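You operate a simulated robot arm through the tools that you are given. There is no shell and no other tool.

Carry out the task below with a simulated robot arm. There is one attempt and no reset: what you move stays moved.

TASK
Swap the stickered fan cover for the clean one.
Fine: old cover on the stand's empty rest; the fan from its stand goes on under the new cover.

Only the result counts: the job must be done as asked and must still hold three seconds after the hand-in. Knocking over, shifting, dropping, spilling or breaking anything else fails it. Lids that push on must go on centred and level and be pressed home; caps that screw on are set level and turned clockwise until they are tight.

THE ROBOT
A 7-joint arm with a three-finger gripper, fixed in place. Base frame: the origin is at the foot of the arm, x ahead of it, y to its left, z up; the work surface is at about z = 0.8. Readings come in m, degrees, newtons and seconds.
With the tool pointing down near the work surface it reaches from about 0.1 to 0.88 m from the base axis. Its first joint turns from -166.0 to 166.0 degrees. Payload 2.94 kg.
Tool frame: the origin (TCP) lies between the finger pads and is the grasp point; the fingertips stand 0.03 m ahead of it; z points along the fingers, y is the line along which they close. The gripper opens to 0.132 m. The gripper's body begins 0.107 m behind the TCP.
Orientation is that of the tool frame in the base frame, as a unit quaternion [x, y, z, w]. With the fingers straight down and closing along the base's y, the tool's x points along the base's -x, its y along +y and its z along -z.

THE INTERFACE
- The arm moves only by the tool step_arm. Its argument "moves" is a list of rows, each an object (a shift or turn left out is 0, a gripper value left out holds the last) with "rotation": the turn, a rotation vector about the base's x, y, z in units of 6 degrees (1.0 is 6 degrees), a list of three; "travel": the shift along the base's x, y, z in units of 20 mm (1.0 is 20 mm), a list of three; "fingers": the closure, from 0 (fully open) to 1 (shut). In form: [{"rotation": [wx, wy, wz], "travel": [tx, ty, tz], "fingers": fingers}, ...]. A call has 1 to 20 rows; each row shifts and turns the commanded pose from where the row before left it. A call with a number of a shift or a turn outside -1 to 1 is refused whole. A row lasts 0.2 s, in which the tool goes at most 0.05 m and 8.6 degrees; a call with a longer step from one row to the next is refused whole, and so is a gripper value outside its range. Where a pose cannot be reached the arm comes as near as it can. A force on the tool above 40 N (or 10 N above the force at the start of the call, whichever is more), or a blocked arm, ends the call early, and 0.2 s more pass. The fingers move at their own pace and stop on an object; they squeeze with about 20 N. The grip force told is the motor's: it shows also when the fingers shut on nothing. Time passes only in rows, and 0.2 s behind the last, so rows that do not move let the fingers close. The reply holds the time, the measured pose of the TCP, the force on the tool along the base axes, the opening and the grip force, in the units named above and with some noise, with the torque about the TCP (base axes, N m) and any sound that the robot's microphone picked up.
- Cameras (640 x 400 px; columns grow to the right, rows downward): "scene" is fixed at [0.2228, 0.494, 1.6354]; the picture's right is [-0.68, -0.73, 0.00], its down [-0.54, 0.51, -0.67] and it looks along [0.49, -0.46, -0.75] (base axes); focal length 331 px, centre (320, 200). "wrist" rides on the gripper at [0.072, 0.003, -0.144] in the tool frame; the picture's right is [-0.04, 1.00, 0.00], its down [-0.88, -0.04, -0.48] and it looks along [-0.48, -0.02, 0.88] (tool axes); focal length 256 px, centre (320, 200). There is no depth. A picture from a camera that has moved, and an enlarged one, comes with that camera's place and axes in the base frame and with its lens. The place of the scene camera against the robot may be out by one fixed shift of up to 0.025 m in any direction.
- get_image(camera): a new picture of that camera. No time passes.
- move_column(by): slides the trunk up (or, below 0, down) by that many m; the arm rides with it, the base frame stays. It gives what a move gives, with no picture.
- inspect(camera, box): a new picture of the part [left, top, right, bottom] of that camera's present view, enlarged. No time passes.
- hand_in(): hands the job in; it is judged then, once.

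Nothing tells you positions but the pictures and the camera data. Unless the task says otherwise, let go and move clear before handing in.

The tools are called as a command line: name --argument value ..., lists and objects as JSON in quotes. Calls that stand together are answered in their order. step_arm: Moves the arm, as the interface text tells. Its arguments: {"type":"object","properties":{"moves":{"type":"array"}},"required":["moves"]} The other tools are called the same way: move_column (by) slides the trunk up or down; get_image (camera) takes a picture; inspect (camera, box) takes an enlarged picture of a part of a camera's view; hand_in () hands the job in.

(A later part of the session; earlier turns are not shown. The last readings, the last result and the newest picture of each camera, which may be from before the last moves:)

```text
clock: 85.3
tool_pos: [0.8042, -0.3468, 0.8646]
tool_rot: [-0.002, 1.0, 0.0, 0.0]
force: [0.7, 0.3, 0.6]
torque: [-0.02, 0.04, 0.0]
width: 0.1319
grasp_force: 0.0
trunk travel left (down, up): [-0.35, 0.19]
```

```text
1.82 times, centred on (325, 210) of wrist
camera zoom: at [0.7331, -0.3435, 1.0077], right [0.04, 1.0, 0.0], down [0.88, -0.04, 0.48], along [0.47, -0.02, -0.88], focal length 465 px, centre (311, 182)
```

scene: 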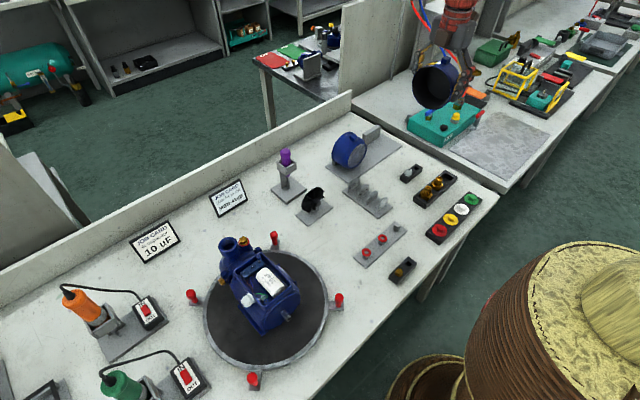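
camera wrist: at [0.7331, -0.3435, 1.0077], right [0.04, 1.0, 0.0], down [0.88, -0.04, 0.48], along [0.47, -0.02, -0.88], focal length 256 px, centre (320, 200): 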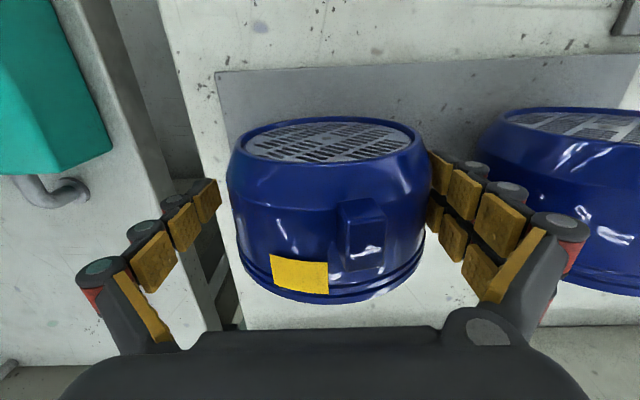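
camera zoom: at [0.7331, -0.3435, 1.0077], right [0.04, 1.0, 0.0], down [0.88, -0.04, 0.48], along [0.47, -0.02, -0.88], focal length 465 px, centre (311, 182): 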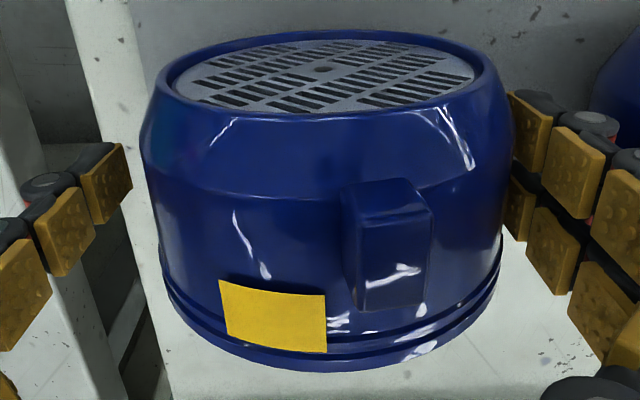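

It hasn't moved in over a second. One more check: shift the hand another 3 mm and see if the cover stays put.

step_arm --moves '[{"travel": [0, 0.15, 0]}, {"travel": [0, 0, 0]}, {"travel": [0, 0, 0]}, {"travel": [0, 0, 0]}, {"travel": [0, 0, 0]}, {"travel": [0, 0, 0]}]'

inspect --camera "scene" --box '[335, 105, 415, 165]'

inspect --camera "wrist" --box '[200, 100, 450, 320]'

```text
clock: 86.7
tool_pos: [0.805, -0.3435, 0.8652]
tool_rot: [-0.001, 1.0, 0.0, 0.0]
force: [-0.2, -0.9, -0.7]
torque: [-0.01, 0.0, 0.02]
width: 0.1321
grasp_force: 0.1
trunk travel left (down, up): [-0.35, 0.19]
```

```text
6.67 times, centred on (375, 135) of scene
camera zoom: at [0.2228, 0.494, 1.6354], right [-0.68, -0.73, 0.0], down [-0.54, 0.51, -0.67], along [0.49, -0.46, -0.75], focal length 2209 px, centre (-47, 633)
```

zoom: 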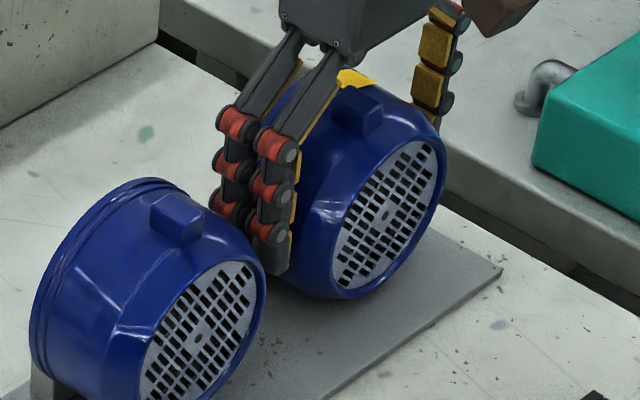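

```text
1.82 times, centred on (325, 210) of wrist
camera zoom: at [0.7334, -0.3403, 1.0077], right [0.04, 1.0, 0.0], down [0.88, -0.04, 0.48], along [0.47, -0.02, -0.88], focal length 465 px, centre (311, 182)
```

zoom: 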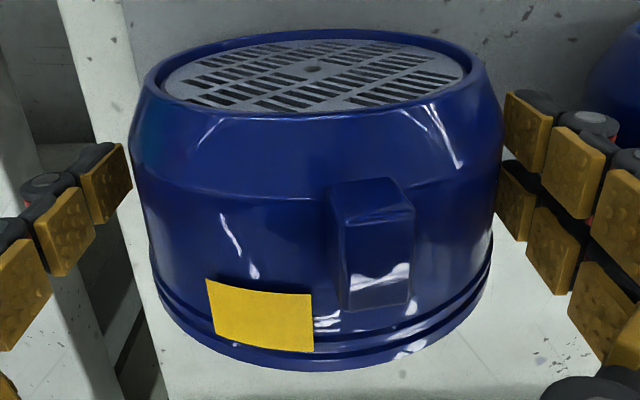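

The cover stays put now, clear of both fingers: the rest holds it about 5 mm further +y than I released it, so it rolled ~8° into place. I'll roll it back upright, regrip, and re-set it at that centre (y ≈ -0.3447) so the tab stands up.

step_arm --moves '[{"travel": [0, -0.12, 0]}, {"travel": [0, -0.12, 0]}, {"travel": [0, -0.12, 0]}, {"travel": [0, 0, 0], "fingers": 0.03}, {"fingers": 0.06}, {"fingers": 0.08}, {"fingers": 0.1}, {"fingers": 0.3}, {"fingers": 0.3}, {"fingers": 0.3}]'

inspect --camera "wrist" --box '[200, 100, 450, 320]'

```text
clock: 88.9
tool_pos: [0.8041, -0.3505, 0.8648]
tool_rot: [-0.002, 1.0, -0.001, 0.0]
force: [-0.7, 1.3, 2.7]
torque: [0.03, 0.11, 0.0]
width: 0.1182
grasp_force: 20.0
trunk travel left (down, up): [-0.35, 0.19]
```

```text
1.82 times, centred on (325, 210) of wrist
camera zoom: at [0.7334, -0.3477, 1.0077], right [0.04, 1.0, 0.0], down [0.88, -0.04, 0.48], along [0.48, -0.02, -0.88], focal length 465 px, centre (311, 182)
```

zoom: 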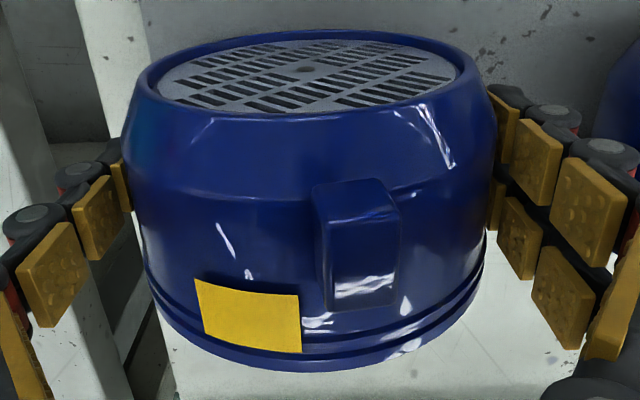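

The cover slid rather than rolled, so its tab is still about 10° off. I'll back off the block slightly, rotate it upright in hand, shift to the rest's centre and re-seat.

step_arm --moves '[{"travel": [-0.25, 0, 0.1]}, {"travel": [-0.25, 0, 0.1]}, {"travel": [-0.25, 0, 0.1]}, {"travel": [-0.25, 0, 0.1]}, {"travel": [0, 0, 0.2]}, {"rotation": [0.55, 0, 0]}, {"rotation": [0.55, 0, 0]}, {"rotation": [0.55, 0, 0]}, {"travel": [0, 0.29, 0]}, {"travel": [0, 0, 0]}]'

get_image --camera "wrist"

inspect --camera "scene" --box '[335, 105, 415, 165]'

```text
clock: 91.1
tool_pos: [0.7844, -0.3442, 0.8775]
tool_rot: [-0.001, 0.996, 0.087, 0.001]
force: [0.3, 0.0, -1.9]
torque: [0.0, -0.03, -0.03]
width: 0.1182
grasp_force: 19.9
trunk travel left (down, up): [-0.35, 0.19]
```

```text
taken
camera wrist: at [0.7136, -0.367, 1.0185], right [0.04, 0.98, 0.17], down [0.88, -0.12, 0.46], along [0.47, 0.13, -0.87], focal length 256 px, centre (320, 200)
```

wrist: 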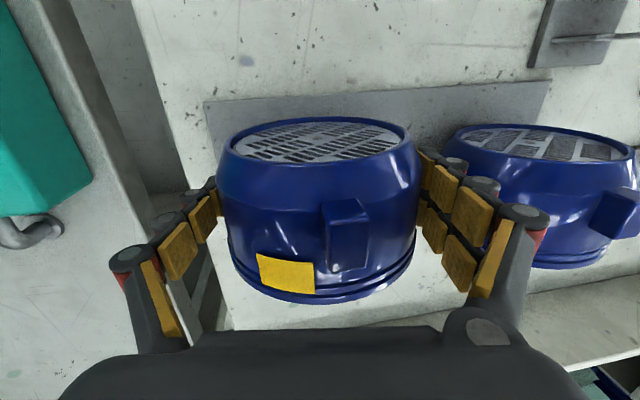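

```text
6.67 times, centred on (375, 135) of scene
camera zoom: at [0.2228, 0.494, 1.6354], right [-0.68, -0.73, 0.0], down [-0.54, 0.51, -0.67], along [0.49, -0.46, -0.75], focal length 2209 px, centre (-47, 633)
```

zoom: 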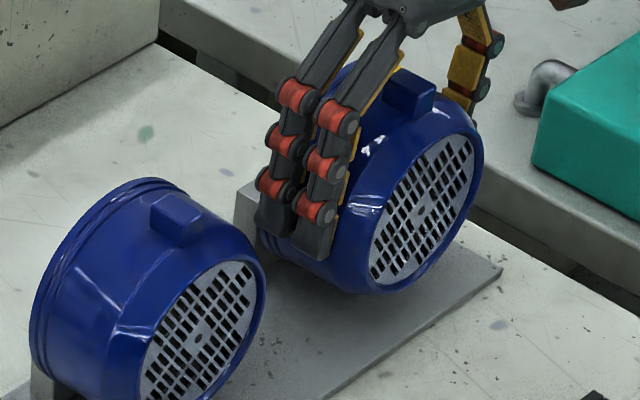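

The tab is upright again. Lowering back and sliding forward against the block.

step_arm --moves '[{"travel": [0, 0, -0.2]}, {"travel": [0, 0, -0.2]}, {"travel": [0, 0, -0.1]}, {"travel": [0, 0, 0]}]'

step_arm --moves '[{"travel": [0.2, 0, 0]}, {"travel": [0.2, 0, 0]}, {"travel": [0.2, 0, 0]}, {"travel": [0.15, 0, 0]}, {"travel": [0.1, 0, 0]}, {"travel": [0, 0, 0]}]'

step_arm --moves '[{"travel": [0.1, 0, 0]}, {"travel": [0, 0, 0]}, {"travel": [0, 0, 0]}]'

```text
clock: 92.1
tool_pos: [0.7843, -0.3449, 0.8673]
tool_rot: [-0.002, 0.996, 0.087, 0.0]
force: [0.0, -0.2, -2.2]
torque: [-0.01, 0.0, 0.0]
width: 0.1182
grasp_force: 19.6
trunk travel left (down, up): [-0.35, 0.19]
```

```text
clock: 93.5
tool_pos: [0.7894, -0.342, 0.8686]
tool_rot: [-0.001, 0.996, 0.086, 0.0]
force: [0.1, 0.4, -2.0]
torque: [-0.02, -0.03, -0.05]
width: 0.1184
grasp_force: 20.2
out of reach, approached as far as the arm can: row 2, 3, 5
trunk travel left (down, up): [-0.35, 0.19]
```

```text
clock: 94.3
tool_pos: [0.7895, -0.3411, 0.8689]
tool_rot: [-0.002, 0.996, 0.086, 0.0]
force: [-0.8, 0.0, -1.4]
torque: [-0.01, -0.01, -0.02]
width: 0.1184
grasp_force: 20.0
trunk travel left (down, up): [-0.35, 0.19]
```

With the hand tilted the arm can't quite reach the block. I'll set the cover down on the base here, straighten the open hand around it, regrip upright, and then seat it.

step_arm --moves '[{"travel": [0, -0.1, -0.1]}, {"travel": [0, 0, 0]}]'

step_arm --moves '[{"travel": [0, 0, -0.05]}, {"travel": [0, 0, 0]}]'

```text
clock: 94.9
tool_pos: [0.7896, -0.3411, 0.8685]
tool_rot: [-0.002, 0.996, 0.085, 0.0]
force: [0.3, -1.1, -1.1]
torque: [0.0, 0.01, -0.02]
width: 0.1183
grasp_force: 20.3
out of reach, approached as far as the arm can: row 1
trunk travel left (down, up): [-0.35, 0.19]
```

```text
clock: 95.5
tool_pos: [0.7879, -0.3411, 0.8679]
tool_rot: [-0.002, 0.996, 0.087, 0.0]
force: [-0.1, -0.4, -1.6]
torque: [-0.01, -0.04, 0.03]
width: 0.1181
grasp_force: 20.1
trunk travel left (down, up): [-0.35, 0.19]
```

step_arm --moves '[{"travel": [-0.25, 0, 0]}, {"travel": [-0.25, 0, 0]}, {"travel": [0, 0, 0]}, {"travel": [0, 0, 0]}]'

step_arm --moves '[{"travel": [0, 0, -0.07]}, {"travel": [0, 0, 0]}]'

inspect --camera "scene" --box '[335, 105, 415, 165]'

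```text
clock: 96.5
tool_pos: [0.7799, -0.3403, 0.8692]
tool_rot: [-0.001, 0.996, 0.086, 0.0]
force: [-0.4, 0.5, -1.0]
torque: [0.01, -0.04, 0.01]
width: 0.1182
grasp_force: 20.0
trunk travel left (down, up): [-0.35, 0.19]
```

```text
clock: 97.1
tool_pos: [0.7796, -0.3414, 0.8675]
tool_rot: [-0.002, 0.996, 0.085, 0.0]
force: [-0.4, 0.1, -2.0]
torque: [0.01, -0.01, -0.02]
width: 0.1182
grasp_force: 19.5
trunk travel left (down, up): [-0.35, 0.19]
```

```text
6.67 times, centred on (375, 135) of scene
camera zoom: at [0.2228, 0.494, 1.6354], right [-0.68, -0.73, 0.0], down [-0.54, 0.51, -0.67], along [0.49, -0.46, -0.75], focal length 2209 px, centre (-47, 633)
```

zoom: 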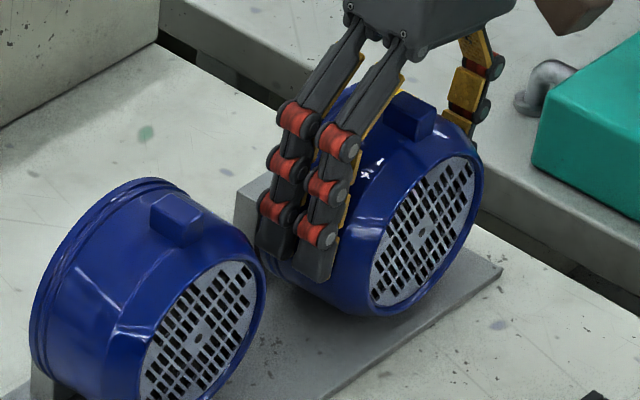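

Still hanging free (−2 N). I'll lower in 1 mm steps until the base takes the weight.

step_arm --moves '[{"travel": [0, 0, -0.06]}, {"travel": [0, 0, 0]}]'

step_arm --moves '[{"travel": [0, 0, -0.06]}, {"travel": [0, 0, 0]}]'

step_arm --moves '[{"travel": [0, 0, -0.06]}, {"travel": [0, 0, 0]}]'

```text
clock: 97.7
tool_pos: [0.7793, -0.3415, 0.8658]
tool_rot: [-0.002, 0.996, 0.086, 0.0]
force: [0.3, -0.1, -1.0]
torque: [0.02, 0.02, -0.04]
width: 0.1181
grasp_force: 19.9
trunk travel left (down, up): [-0.35, 0.19]
```

```text
clock: 98.3
tool_pos: [0.7796, -0.3418, 0.8663]
tool_rot: [-0.002, 0.996, 0.085, 0.001]
force: [-1.7, 0.7, 6.2]
torque: [0.1, 0.28, -0.03]
width: 0.1184
grasp_force: 20.2
trunk travel left (down, up): [-0.35, 0.19]
```

```text
clock: 98.9
tool_pos: [0.7791, -0.3427, 0.8653]
tool_rot: [-0.002, 0.996, 0.085, 0.001]
force: [-0.5, -0.3, 10.4]
torque: [-0.01, -0.13, -0.01]
width: 0.1185
grasp_force: 20.1
trunk travel left (down, up): [-0.35, 0.19]
```

Base contact confirmed. Relaxing, opening slightly, and straightening the hand around the cover.

step_arm --moves '[{"travel": [0, 0, 0.08]}, {"travel": [0, 0, 0]}, {"fingers": 0.1}, {"fingers": 0.09}, {"fingers": 0.08}, {"fingers": 0.07}, {"fingers": 0.06}, {"fingers": 0.06}]'

get_image --camera "wrist"

inspect --camera "scene" --box '[335, 105, 415, 165]'

```text
clock: 100.7
tool_pos: [0.779, -0.3413, 0.864]
tool_rot: [-0.002, 0.996, 0.086, 0.0]
force: [-1.2, -0.1, -0.8]
torque: [-0.03, 0.0, -0.01]
width: 0.1241
grasp_force: 0.1
trunk travel left (down, up): [-0.35, 0.19]
```

```text
taken
camera wrist: at [0.7085, -0.3633, 1.0059], right [0.04, 0.98, 0.17], down [0.88, -0.12, 0.46], along [0.47, 0.13, -0.87], focal length 256 px, centre (320, 200)
```

wrist: 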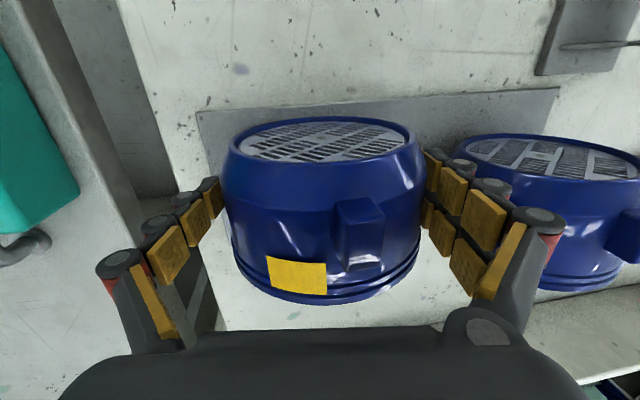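

```text
6.67 times, centred on (375, 135) of scene
camera zoom: at [0.2228, 0.494, 1.6354], right [-0.68, -0.73, 0.0], down [-0.54, 0.51, -0.67], along [0.49, -0.46, -0.75], focal length 2209 px, centre (-47, 633)
```

zoom: 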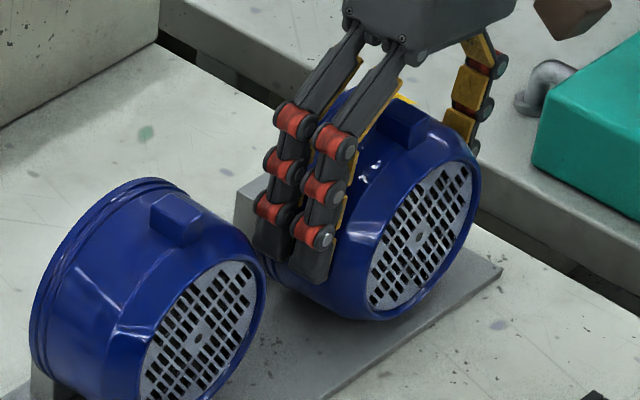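

The cover leaned onto the right finger but its tab is now upright. Straightening the open hand.

step_arm --moves '[{"rotation": [-0.55, 0, 0], "fingers": 0.02}, {"rotation": [-0.55, 0, 0], "fingers": 0.02}, {"rotation": [-0.55, 0, 0], "fingers": 0.04}, {"fingers": 0.08}, {"fingers": 0.1}, {"fingers": 0.3}, {"fingers": 0.3}, {"fingers": 0.3}]'

get_image --camera "wrist"

inspect --camera "scene" --box '[335, 105, 415, 165]'

```text
clock: 102.5
tool_pos: [0.7796, -0.3408, 0.8654]
tool_rot: [-0.002, 1.0, -0.001, 0.0]
force: [-0.9, 0.8, 2.1]
torque: [-0.04, 0.09, 0.0]
width: 0.1183
grasp_force: 19.6
trunk travel left (down, up): [-0.35, 0.19]
```

```text
taken
camera wrist: at [0.709, -0.338, 1.0082], right [0.04, 1.0, 0.0], down [0.88, -0.04, 0.48], along [0.47, -0.02, -0.88], focal length 256 px, centre (320, 200)
```

wrist: 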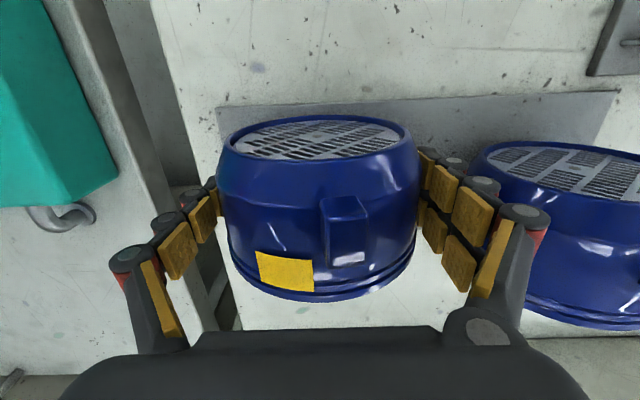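

```text
6.67 times, centred on (375, 135) of scene
camera zoom: at [0.2228, 0.494, 1.6354], right [-0.68, -0.73, 0.0], down [-0.54, 0.51, -0.67], along [0.49, -0.46, -0.75], focal length 2209 px, centre (-47, 633)
```

zoom: 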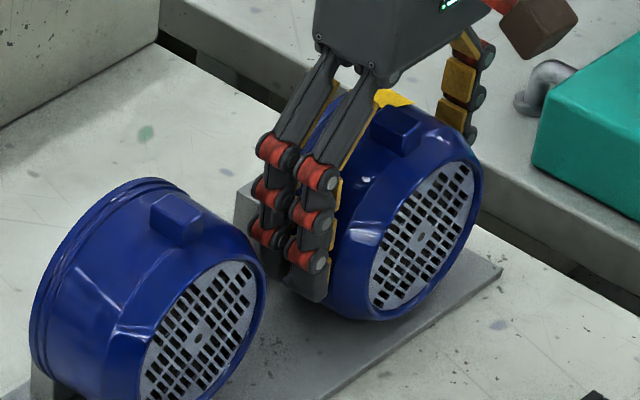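

The tab moved with the hand, about 9° off again. I'll open, shift the hand 9 mm to −y so the finger rolls the cover back on the base, then close slowly.

step_arm --moves '[{"fingers": 0.05}, {"fingers": 0.0, "travel": [0, -0.05, 0]}, {"fingers": 0.0, "travel": [0, -0.1, 0]}, {"travel": [0, -0.1, 0]}, {"travel": [0, -0.1, 0]}, {"travel": [0, -0.1, 0]}, {"fingers": 0.03}, {"fingers": 0.05}, {"fingers": 0.07}, {"fingers": 0.09}, {"fingers": 0.1}, {"fingers": 0.3}, {"fingers": 0.3}]'

get_image --camera "wrist"

```text
clock: 105.3
tool_pos: [0.7805, -0.3504, 0.8653]
tool_rot: [-0.001, 1.0, -0.001, 0.0]
force: [-1.0, 0.7, 1.8]
torque: [0.05, 0.09, -0.03]
width: 0.1182
grasp_force: 20.0
trunk travel left (down, up): [-0.35, 0.19]
```

```text
taken
camera wrist: at [0.709, -0.3472, 1.0081], right [0.04, 1.0, 0.0], down [0.88, -0.04, 0.48], along [0.48, -0.02, -0.88], focal length 256 px, centre (320, 200)
```

wrist: 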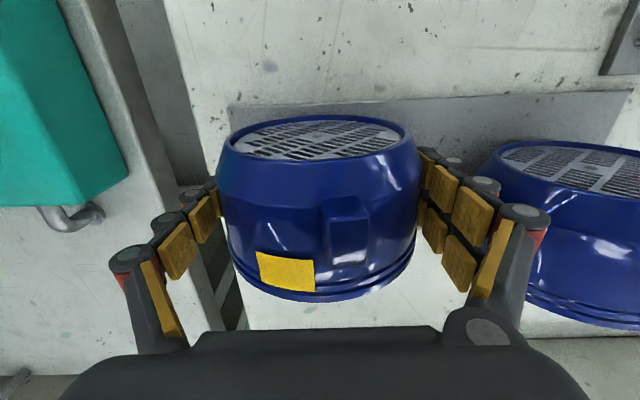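

The cover slides without rolling, so it is now resting stably on a facet at this slight roll; further rolling won't happen. I'll accept that orientation and slide it home against the block, then release.

step_arm --moves '[{"travel": [0, 0.07, 0.1]}, {"travel": [0.25, 0, 0]}, {"travel": [0.25, 0, 0]}, {"travel": [0.25, 0, 0]}, {"travel": [0.2, 0, 0]}, {"travel": [0.1, 0, 0]}, {"travel": [0, 0, 0]}]'

step_arm --moves '[{"travel": [0.1, 0, 0]}, {"travel": [0, 0, 0]}]'

step_arm --moves '[{"travel": [0.1, 0, 0]}, {"travel": [0, 0, 0]}, {"travel": [0, 0, 0]}]'

```text
clock: 106.9
tool_pos: [0.8019, -0.3492, 0.8658]
tool_rot: [-0.001, 1.0, 0.0, 0.0]
force: [0.4, -0.1, 0.3]
torque: [0.01, -0.02, -0.02]
width: 0.118
grasp_force: 19.8
trunk travel left (down, up): [-0.35, 0.19]
```

```text
clock: 107.5
tool_pos: [0.8026, -0.3484, 0.8667]
tool_rot: [-0.002, 1.0, 0.0, -0.001]
force: [-0.5, -0.1, 0.3]
torque: [-0.02, -0.03, 0.02]
width: 0.1181
grasp_force: 20.4
trunk travel left (down, up): [-0.35, 0.19]
```

```text
clock: 108.3
tool_pos: [0.8043, -0.3492, 0.8657]
tool_rot: [-0.002, 1.0, 0.0, 0.0]
force: [1.2, 0.1, -0.7]
torque: [0.03, -0.02, -0.02]
width: 0.1186
grasp_force: 19.1
trunk travel left (down, up): [-0.35, 0.19]
```

step_arm --moves '[{"travel": [0.1, 0, 0]}, {"travel": [0, 0, 0]}, {"travel": [0, 0, 0]}]'

inspect --camera "scene" --box '[335, 105, 415, 165]'

get_image --camera "wrist"

```text
clock: 109.1
tool_pos: [0.8057, -0.349, 0.8651]
tool_rot: [-0.001, 1.0, -0.001, -0.001]
force: [-10.2, 0.2, -0.5]
torque: [0.01, 0.12, -0.48]
width: 0.1184
grasp_force: 19.4
trunk travel left (down, up): [-0.35, 0.19]
```

```text
6.67 times, centred on (375, 135) of scene
camera zoom: at [0.2228, 0.494, 1.6354], right [-0.68, -0.73, 0.0], down [-0.54, 0.51, -0.67], along [0.49, -0.46, -0.75], focal length 2209 px, centre (-47, 633)
```

zoom: 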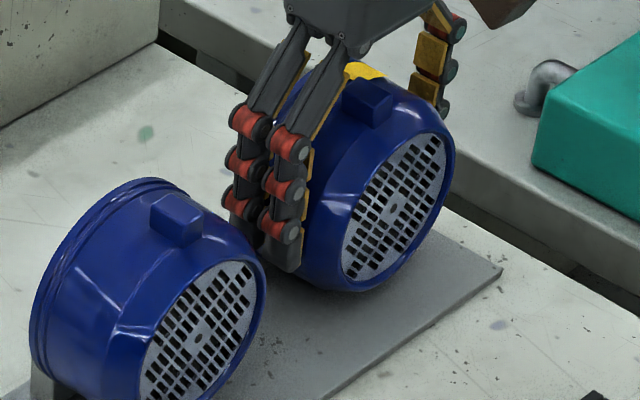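

```text
taken
camera wrist: at [0.735, -0.3459, 1.0092], right [0.04, 1.0, 0.0], down [0.88, -0.04, 0.47], along [0.47, -0.02, -0.88], focal length 256 px, centre (320, 200)
```

wrist: 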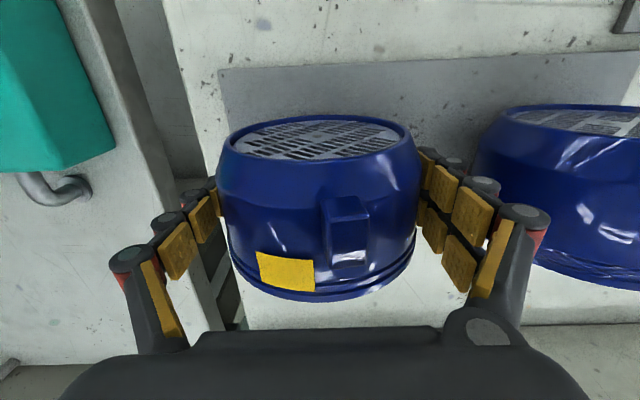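

The cover is home against the block, within 2 mm of the clean cover's relative pose. Easing pressure, then opening slowly.

step_arm --moves '[{"travel": [-0.07, 0, 0]}, {"travel": [0, 0, -0.05]}, {"travel": [0, 0, 0]}, {"travel": [0, 0, 0]}]'

step_arm --moves '[{"fingers": 0.1}, {"fingers": 0.095}, {"fingers": 0.09}, {"fingers": 0.08}, {"fingers": 0.07}, {"fingers": 0.05}, {"fingers": 0.03}, {"fingers": 0.0}, {"fingers": 0.0}, {"fingers": 0.0}]'

inspect --camera "scene" --box '[335, 105, 415, 165]'

get_image --camera "wrist"

```text
clock: 110.1
tool_pos: [0.8067, -0.3483, 0.8659]
tool_rot: [-0.002, 1.0, 0.001, -0.001]
force: [-7.7, 1.8, 0.4]
torque: [0.01, 0.12, -0.31]
width: 0.1182
grasp_force: 20.0
trunk travel left (down, up): [-0.35, 0.19]
```

```text
clock: 112.3
tool_pos: [0.8064, -0.3492, 0.8652]
tool_rot: [-0.003, 1.0, 0.0, 0.0]
force: [-0.8, 1.0, 0.0]
torque: [0.0, -0.01, 0.03]
width: 0.1318
grasp_force: 0.0
trunk travel left (down, up): [-0.35, 0.19]
```

```text
6.67 times, centred on (375, 135) of scene
camera zoom: at [0.2228, 0.494, 1.6354], right [-0.68, -0.73, 0.0], down [-0.54, 0.51, -0.67], along [0.49, -0.46, -0.75], focal length 2209 px, centre (-47, 633)
```

zoom: 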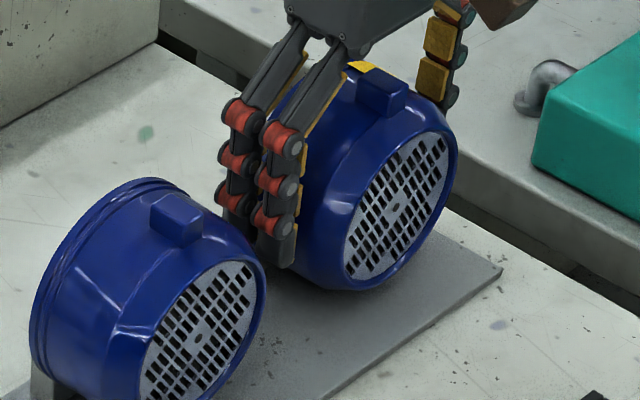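

```text
taken
camera wrist: at [0.7348, -0.3462, 1.0085], right [0.04, 1.0, 0.0], down [0.88, -0.04, 0.48], along [0.47, -0.02, -0.88], focal length 256 px, centre (320, 200)
```

wrist: 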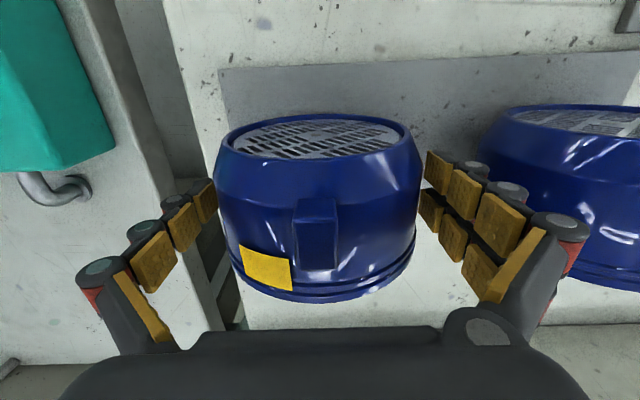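

On release the cover turned to tab-upright by itself, sitting about centred on the block. I'll wait to verify it is stable.

step_arm --moves '[{}, {}, {}, {}, {}, {}, {}, {}]'

inspect --camera "scene" --box '[335, 105, 415, 165]'

get_image --camera "wrist"

```text
clock: 114.1
tool_pos: [0.8061, -0.3488, 0.8663]
tool_rot: [-0.002, 1.0, 0.0, -0.001]
force: [0.7, 0.0, 0.1]
torque: [-0.04, -0.01, -0.01]
width: 0.132
grasp_force: 0.0
trunk travel left (down, up): [-0.35, 0.19]
```

```text
6.67 times, centred on (375, 135) of scene
camera zoom: at [0.2228, 0.494, 1.6354], right [-0.68, -0.73, 0.0], down [-0.54, 0.51, -0.67], along [0.49, -0.46, -0.75], focal length 2209 px, centre (-47, 633)
```

zoom: 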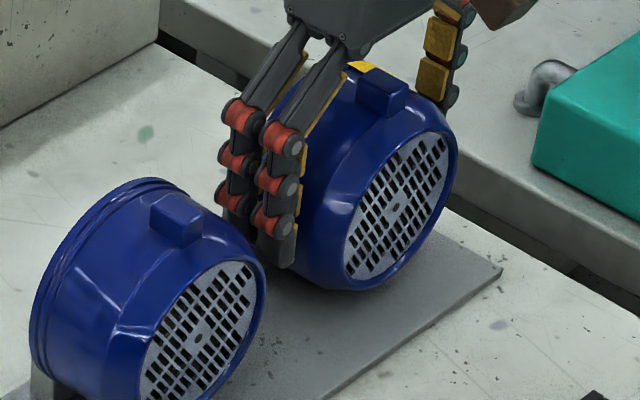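

```text
taken
camera wrist: at [0.7348, -0.3462, 1.0085], right [0.04, 1.0, 0.0], down [0.88, -0.04, 0.48], along [0.47, -0.02, -0.88], focal length 256 px, centre (320, 200)
```

wrist: 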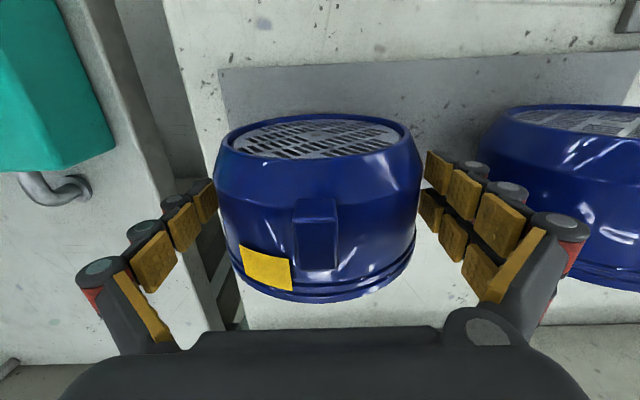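

Stable, but it may be leaning on the left finger. I'll move the hand 4 mm to −y to check.

step_arm --moves '[{"travel": [0, -0.2, 0]}, {}, {}, {}, {}, {}]'

inspect --camera "scene" --box '[335, 105, 415, 165]'

inspect --camera "wrist" --box '[200, 100, 450, 320]'

```text
clock: 115.5
tool_pos: [0.8061, -0.3528, 0.8654]
tool_rot: [-0.002, 1.0, 0.0, 0.0]
force: [-0.8, -0.6, -0.7]
torque: [0.0, 0.01, -0.01]
width: 0.132
grasp_force: 0.0
trunk travel left (down, up): [-0.35, 0.19]
```

```text
6.67 times, centred on (375, 135) of scene
camera zoom: at [0.2228, 0.494, 1.6354], right [-0.68, -0.73, 0.0], down [-0.54, 0.51, -0.67], along [0.49, -0.46, -0.75], focal length 2209 px, centre (-47, 633)
```

zoom: 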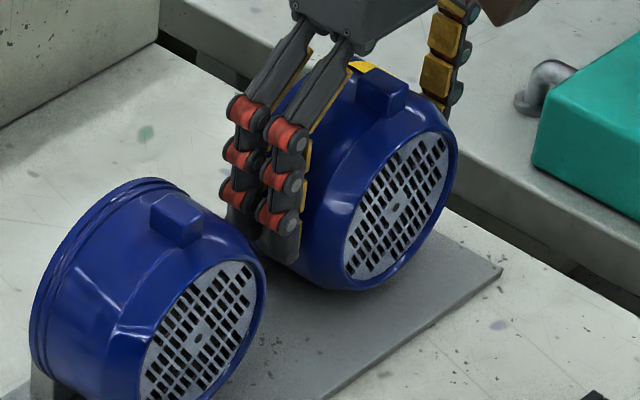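

```text
1.82 times, centred on (325, 210) of wrist
camera zoom: at [0.7349, -0.3499, 1.009], right [0.04, 1.0, 0.0], down [0.88, -0.04, 0.48], along [0.47, -0.02, -0.88], focal length 465 px, centre (311, 182)
```

zoom: 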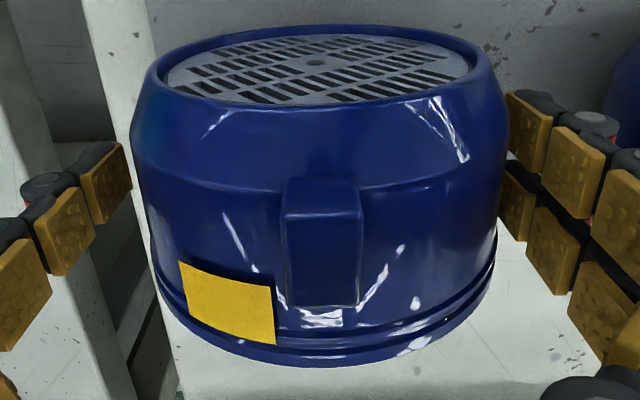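

The old cover stays put, tab upright and clear of both fingers: it's seated on the empty rest. I'll raise the hand and go to the fan.

step_arm --moves '[{"travel": [0, 0, 0.4]}, {"travel": [0, 0, 0.6]}, {"travel": [0, 0, 0.8]}, {"travel": [0, 0, 1]}, {"travel": [0, 0, 1]}, {"travel": [0, 0, 1]}, {"travel": [0, 0, 1]}, {"travel": [-0.3, 0, 1]}, {"travel": [-0.6, 0.3, 1]}, {"travel": [-0.8, 0.8, 1]}, {"travel": [-0.8, 0.9, 0.5]}, {"travel": [-0.8, 0.9, 0]}, {"travel": [-0.8, 0.9, 0]}, {"travel": [-0.8, 0.9, 0]}, {"travel": [-0.8, 0.9, 0]}, {"travel": [-0.6, 0.9, 0]}, {"travel": [0, 1, 0]}, {"travel": [0, 1, 0]}, {"travel": [0, 1, 0]}, {"travel": [0, 1, 0]}]'

step_arm --moves '[{"travel": [0, 1, 0]}, {"travel": [0, 1, 0]}, {"travel": [0, 1, 0]}, {"travel": [0, 1, 0]}, {"travel": [0, 1, 0]}, {"travel": [0, 1, 0]}, {"travel": [0, 1, 0]}, {"travel": [0, 0, 0]}]'

get_image --camera "wrist"

get_image --camera "scene"

```text
clock: 119.7
tool_pos: [0.6789, -0.1408, 1.0542]
tool_rot: [0.0, 1.0, -0.002, 0.0]
force: [-0.2, -0.2, 0.2]
torque: [0.02, 0.0, 0.0]
width: 0.1321
grasp_force: 0.0
trunk travel left (down, up): [-0.35, 0.19]
```

```text
clock: 121.5
tool_pos: [0.6801, -0.002, 1.0538]
tool_rot: [-0.001, 1.0, -0.001, -0.001]
force: [-0.1, -0.2, 0.4]
torque: [-0.02, 0.0, 0.02]
width: 0.1322
grasp_force: 0.1
trunk travel left (down, up): [-0.35, 0.19]
```

```text
taken
camera wrist: at [0.6088, 0.0003, 1.1962], right [0.04, 1.0, 0.0], down [0.88, -0.04, 0.48], along [0.47, -0.02, -0.88], focal length 256 px, centre (320, 200)
```

wrist: 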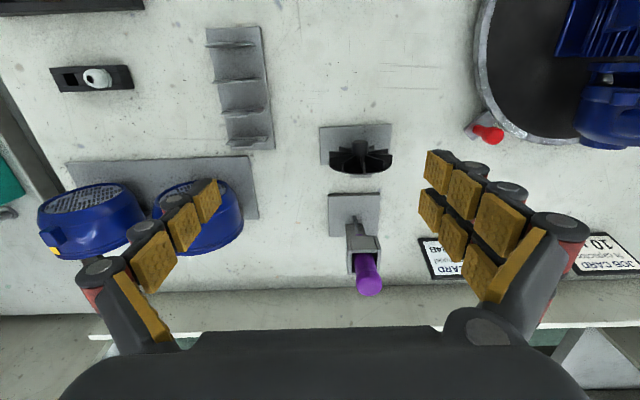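

```text
taken
```

scene: 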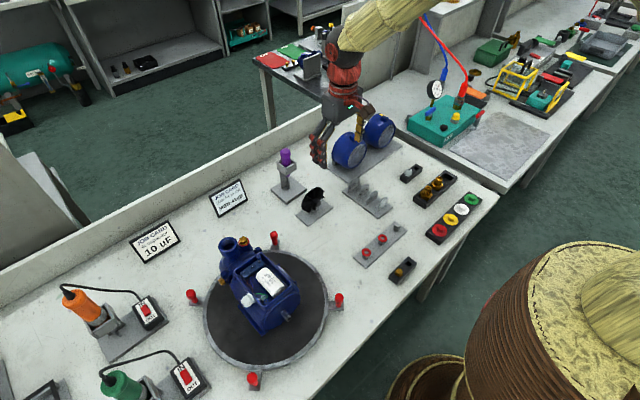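

inspect --camera "wrist" --box '[310, 115, 410, 185]'

inspect --camera "scene" --box '[325, 110, 405, 180]'

inspect --camera "scene" --box '[290, 175, 340, 225]'

```text
5.71 times, centred on (360, 150) of wrist
camera zoom: at [0.6088, 0.0003, 1.1962], right [0.04, 1.0, 0.0], down [0.88, -0.04, 0.48], along [0.47, -0.02, -0.88], focal length 1463 px, centre (91, 486)
```

zoom: 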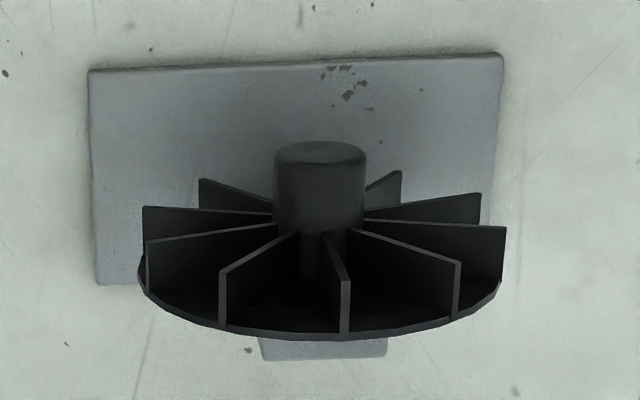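

```text
5.71 times, centred on (365, 145) of scene
camera zoom: at [0.2228, 0.494, 1.6354], right [-0.68, -0.73, 0.0], down [-0.54, 0.51, -0.67], along [0.49, -0.46, -0.75], focal length 1894 px, centre (63, 514)
```

zoom: 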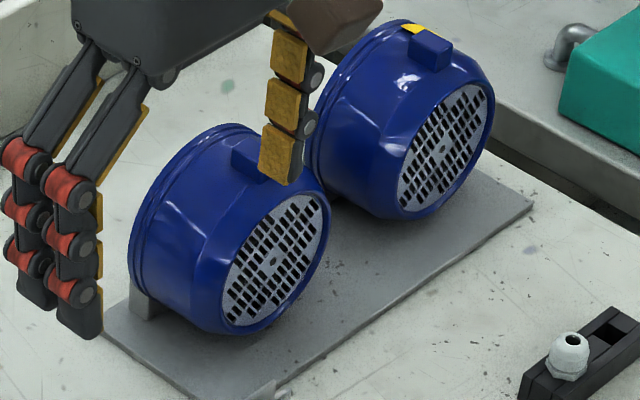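

```text
8.00 times, centred on (315, 200) of scene
camera zoom: at [0.2228, 0.494, 1.6354], right [-0.68, -0.73, 0.0], down [-0.54, 0.51, -0.67], along [0.49, -0.46, -0.75], focal length 2651 px, centre (360, 200)
```

zoom: 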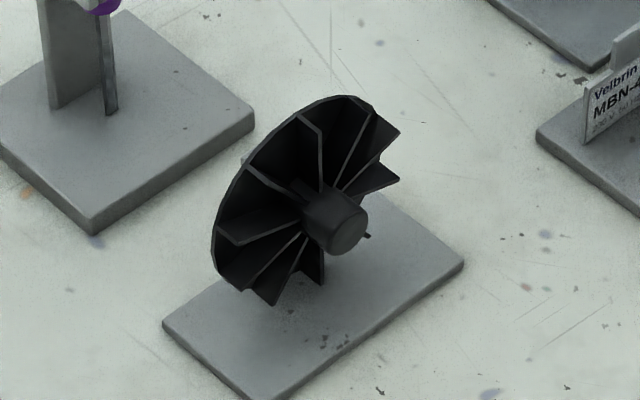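

Both covers sit alike on their rests. The fan hub front is confirmed at (0.706, 0.0506, 0.854), with blades starting near x 0.718, so I'll grip the hub's front portion with TCP at x≈0.709.

step_arm --moves '[{"travel": [0.48, 0.9, 0], "fingers": 0.5}, {"travel": [0.48, 0.9, 0], "fingers": 0.5}, {"travel": [0.49, 0.83, 0], "fingers": 0.5}, {"travel": [0, 0, -1]}, {"travel": [0, 0, -1]}, {"travel": [0, 0, -1]}, {"travel": [0, 0, -1]}, {"travel": [0, 0, -1]}, {}]'

get_image --camera "wrist"

inspect --camera "wrist" --box '[240, 80, 400, 240]'

```text
clock: 123.5
tool_pos: [0.7071, 0.0507, 0.9518]
tool_rot: [-0.001, 1.0, 0.0, 0.0]
force: [0.2, -0.6, -0.2]
torque: [0.02, 0.02, 0.0]
width: 0.0661
grasp_force: 0.0
trunk travel left (down, up): [-0.35, 0.19]
```

```text
taken
camera wrist: at [0.6365, 0.0531, 1.0943], right [0.04, 1.0, 0.0], down [0.88, -0.04, 0.48], along [0.48, -0.02, -0.88], focal length 256 px, centre (320, 200)
```

wrist: 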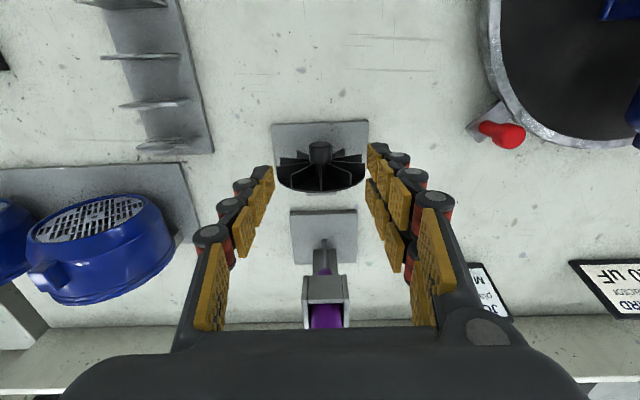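

```text
2.50 times, centred on (320, 160) of wrist
camera zoom: at [0.6365, 0.0531, 1.0943], right [0.04, 1.0, 0.0], down [0.88, -0.04, 0.48], along [0.48, -0.02, -0.88], focal length 640 px, centre (320, 300)
```

zoom: 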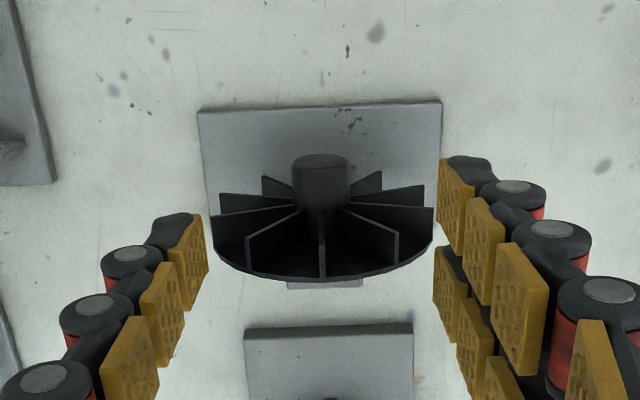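

Fingers straddle the hub symmetrically. Lowering to hub height.

step_arm --moves '[{"travel": [0.05, 0, -1]}, {"travel": [0.05, 0, -1]}, {"travel": [0, 0, -1]}, {"travel": [0, 0, -1]}, {"travel": [0, 0, -0.9]}, {}]'

inspect --camera "wrist" --box '[220, 60, 420, 260]'

inspect --camera "scene" --box '[280, 165, 350, 235]'

```text
clock: 124.9
tool_pos: [0.7083, 0.0508, 0.8537]
tool_rot: [-0.002, 1.0, -0.001, 0.0]
force: [0.6, -0.9, -0.8]
torque: [0.01, -0.01, 0.02]
width: 0.0657
grasp_force: 0.1
trunk travel left (down, up): [-0.35, 0.19]
```

```text
2.00 times, centred on (320, 160) of wrist
camera zoom: at [0.6379, 0.0525, 0.9962], right [0.04, 1.0, 0.0], down [0.88, -0.04, 0.48], along [0.47, -0.02, -0.88], focal length 512 px, centre (320, 280)
```

zoom: 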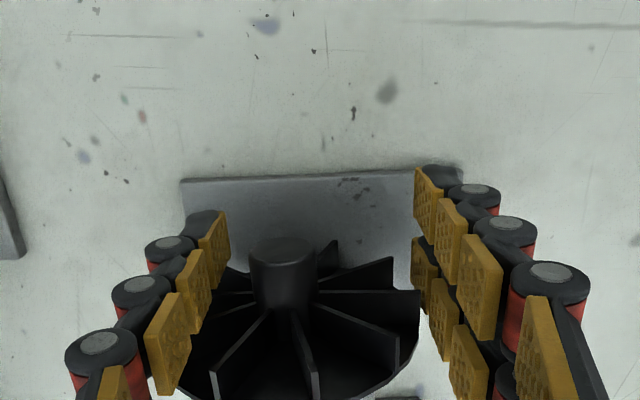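

```text
5.71 times, centred on (315, 200) of scene
camera zoom: at [0.2228, 0.494, 1.6354], right [-0.68, -0.73, 0.0], down [-0.54, 0.51, -0.67], along [0.49, -0.46, -0.75], focal length 1894 px, centre (349, 200)
```

zoom: 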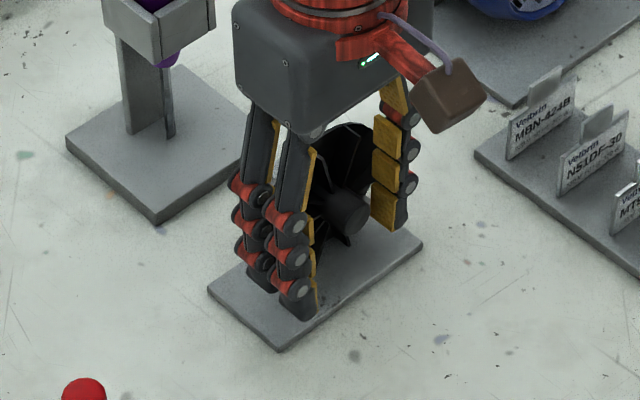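

The hand visually has one finger on the −y side and a pair on the +y side, so I must check the rear one against the blades. Enlarging before closing.

inspect --camera "wrist" --box '[280, 130, 400, 230]'

inspect --camera "scene" --box '[300, 170, 340, 225]'

inspect --camera "wrist" --box '[240, 130, 340, 260]'

```text
4.00 times, centred on (340, 180) of wrist
camera zoom: at [0.6379, 0.0525, 0.9962], right [0.04, 1.0, 0.0], down [0.88, -0.04, 0.48], along [0.47, -0.02, -0.88], focal length 1024 px, centre (240, 280)
```

zoom: 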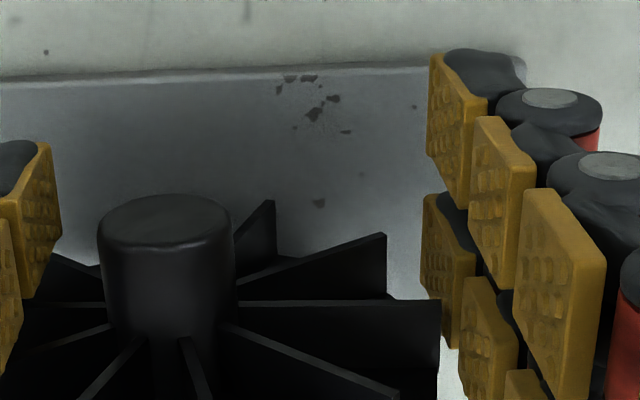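

```text
7.27 times, centred on (320, 198) of scene
camera zoom: at [0.2228, 0.494, 1.6354], right [-0.68, -0.73, 0.0], down [-0.54, 0.51, -0.67], along [0.49, -0.46, -0.75], focal length 2410 px, centre (320, 218)
```

zoom: 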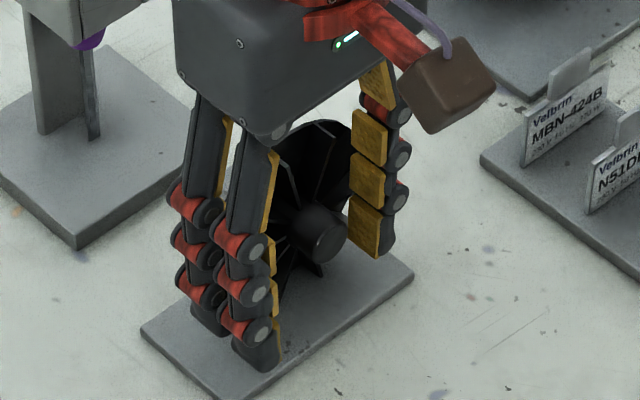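

```text
3.08 times, centred on (290, 195) of wrist
camera zoom: at [0.6379, 0.0525, 0.9962], right [0.04, 1.0, 0.0], down [0.88, -0.04, 0.48], along [0.47, -0.02, -0.88], focal length 788 px, centre (412, 215)
```

zoom: 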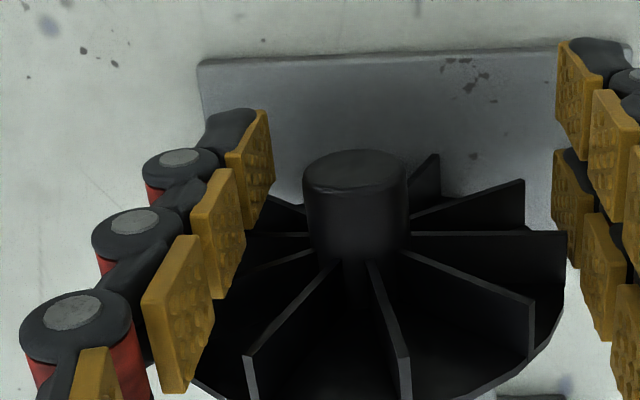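

The rear +y finger has nudged the fan about 1 cm sideways, so all three fingers are real and gripping the short hub won't work. I'll rise straight up carefully and then re-examine the fan for a rim grip.

step_arm --moves '[{"travel": [0, 0, 0.25]}, {"travel": [0, 0, 0.25]}, {"travel": [0, 0, 0.4]}, {"travel": [0, 0, 0.5]}, {"travel": [0, 0, 0.5]}, {"travel": [0, 0, 0.5]}, {"travel": [0, 0, 0.6]}, {"travel": [0, 0, 0.8]}, {"travel": [0, 0, 0.8]}, {"travel": [0, 0, 0.8]}, {}]'

inspect --camera "wrist" --box '[260, 110, 390, 210]'

inspect --camera "scene" --box '[290, 175, 340, 225]'

```text
clock: 127.3
tool_pos: [0.7104, 0.0498, 0.964]
tool_rot: [-0.002, 1.0, -0.001, -0.002]
force: [-0.3, -0.1, -0.7]
torque: [0.01, -0.04, 0.01]
width: 0.0661
grasp_force: 0.1
trunk travel left (down, up): [-0.35, 0.19]
```

```text
4.00 times, centred on (325, 160) of wrist
camera zoom: at [0.6396, 0.0518, 1.1056], right [0.04, 1.0, 0.0], down [0.88, -0.04, 0.47], along [0.47, -0.02, -0.88], focal length 1024 px, centre (300, 360)
```

zoom: 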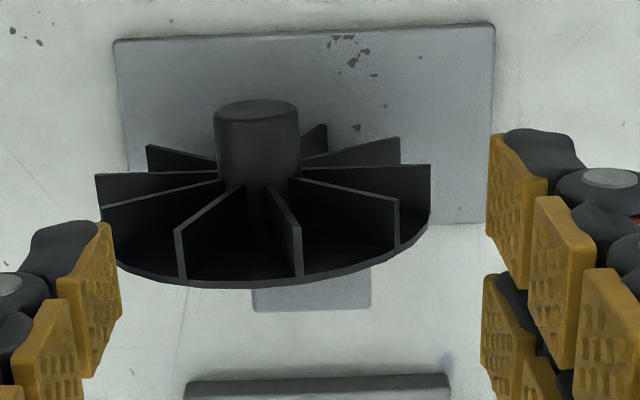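

```text
8.00 times, centred on (315, 200) of scene
camera zoom: at [0.2228, 0.494, 1.6354], right [-0.68, -0.73, 0.0], down [-0.54, 0.51, -0.67], along [0.49, -0.46, -0.75], focal length 2651 px, centre (360, 200)
```

zoom: 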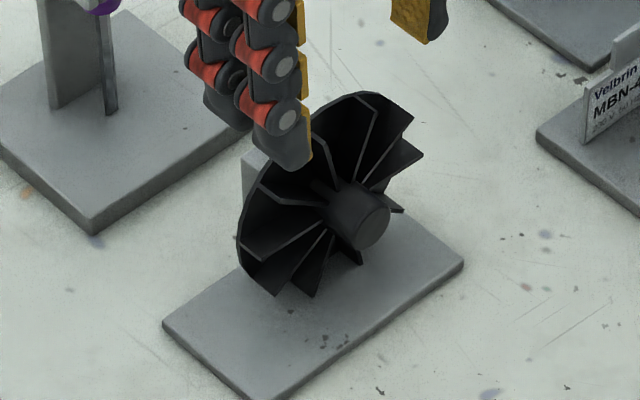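

The fan still stands upright, just shifted to y≈0.039. I'll grip it by the rim instead: full opening, centred at y 0.039, tool x≈0.7245 so the pads land on the disc edge.

step_arm --moves '[{"travel": [0.35, -0.27, 0.3], "fingers": 0}, {"travel": [0.35, -0.27, 0], "fingers": 0}, {"fingers": 0}, {"fingers": 0}, {"travel": [0, 0, -0.5]}, {"travel": [0, 0, -0.5]}, {}]'

inspect --camera "wrist" --box '[190, 90, 450, 250]'

```text
clock: 128.9
tool_pos: [0.724, 0.04, 0.9475]
tool_rot: [-0.002, 1.0, 0.0, 0.0]
force: [1.1, 0.1, 0.6]
torque: [-0.02, 0.0, 0.01]
width: 0.1323
grasp_force: 0.1
trunk travel left (down, up): [-0.35, 0.19]
```

```text
2.46 times, centred on (320, 170) of wrist
camera zoom: at [0.6533, 0.0416, 1.0915], right [0.04, 1.0, 0.0], down [0.88, -0.04, 0.48], along [0.47, -0.02, -0.88], focal length 630 px, centre (320, 274)
```

zoom: 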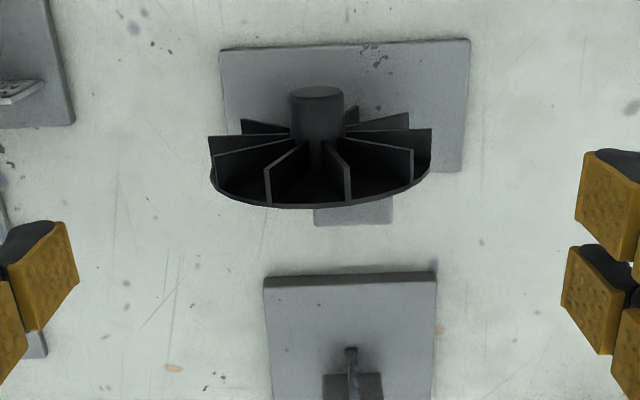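

step_arm --moves '[{"travel": [0, -0.04, -0.8]}, {"travel": [0, 0, -0.8]}, {"travel": [0, 0, -0.8]}, {"travel": [0, 0, -0.8]}, {"travel": [0, 0, -0.8]}, {"travel": [0, 0, -0.65]}, {}]'

get_image --camera "wrist"

inspect --camera "scene" --box '[280, 165, 350, 235]'

```text
clock: 130.5
tool_pos: [0.7247, 0.0381, 0.8562]
tool_rot: [-0.002, 1.0, 0.0, 0.0]
force: [-0.4, -0.6, 0.2]
torque: [-0.01, -0.01, 0.01]
width: 0.1318
grasp_force: 0.0
trunk travel left (down, up): [-0.35, 0.19]
```

```text
taken
camera wrist: at [0.6527, 0.0408, 0.9983], right [0.04, 1.0, 0.0], down [0.88, -0.04, 0.48], along [0.47, -0.02, -0.88], focal length 256 px, centre (320, 200)
```

wrist: 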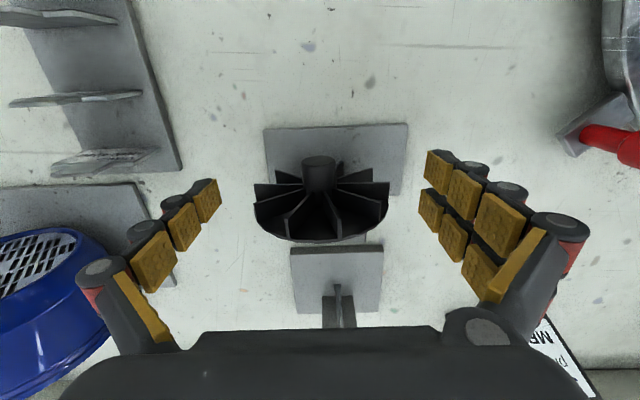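

```text
5.71 times, centred on (315, 200) of scene
camera zoom: at [0.2228, 0.494, 1.6354], right [-0.68, -0.73, 0.0], down [-0.54, 0.51, -0.67], along [0.49, -0.46, -0.75], focal length 1894 px, centre (349, 200)
```

zoom: 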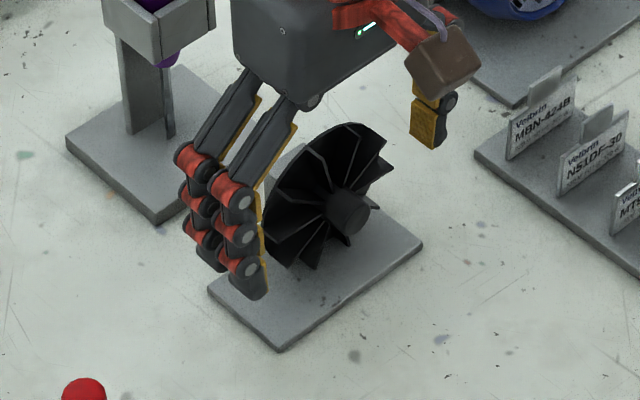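

Everything is aligned around the rim. Closing slowly on the fan.

step_arm --moves '[{"travel": [0, 0.03, -0.06], "fingers": 0.15}, {"fingers": 0.2}, {"fingers": 0.25}, {"fingers": 0.28}, {"fingers": 0.3}, {"fingers": 0.31}, {"fingers": 0.32}, {"fingers": 0.33}, {}, {}]'

inspect --camera "wrist" --box '[220, 100, 420, 260]'

```text
clock: 132.7
tool_pos: [0.7241, 0.0388, 0.854]
tool_rot: [-0.001, 1.0, 0.0, 0.001]
force: [-0.5, 0.1, -0.2]
torque: [0.03, -0.01, -0.01]
width: 0.0884
grasp_force: 0.0
trunk travel left (down, up): [-0.35, 0.19]
```

```text
2.50 times, centred on (320, 180) of wrist
camera zoom: at [0.6531, 0.0414, 0.997], right [0.04, 1.0, 0.0], down [0.88, -0.04, 0.48], along [0.47, -0.02, -0.88], focal length 640 px, centre (320, 250)
```

zoom: 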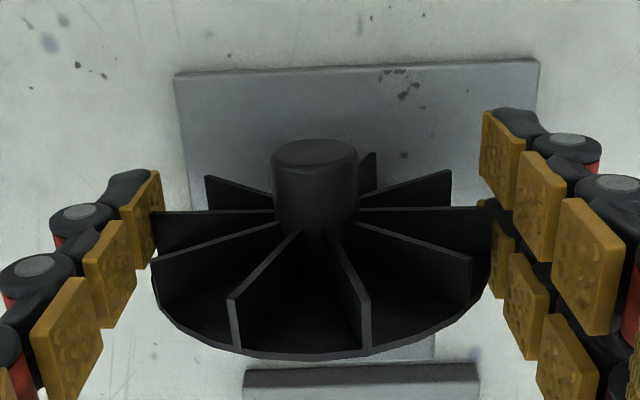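

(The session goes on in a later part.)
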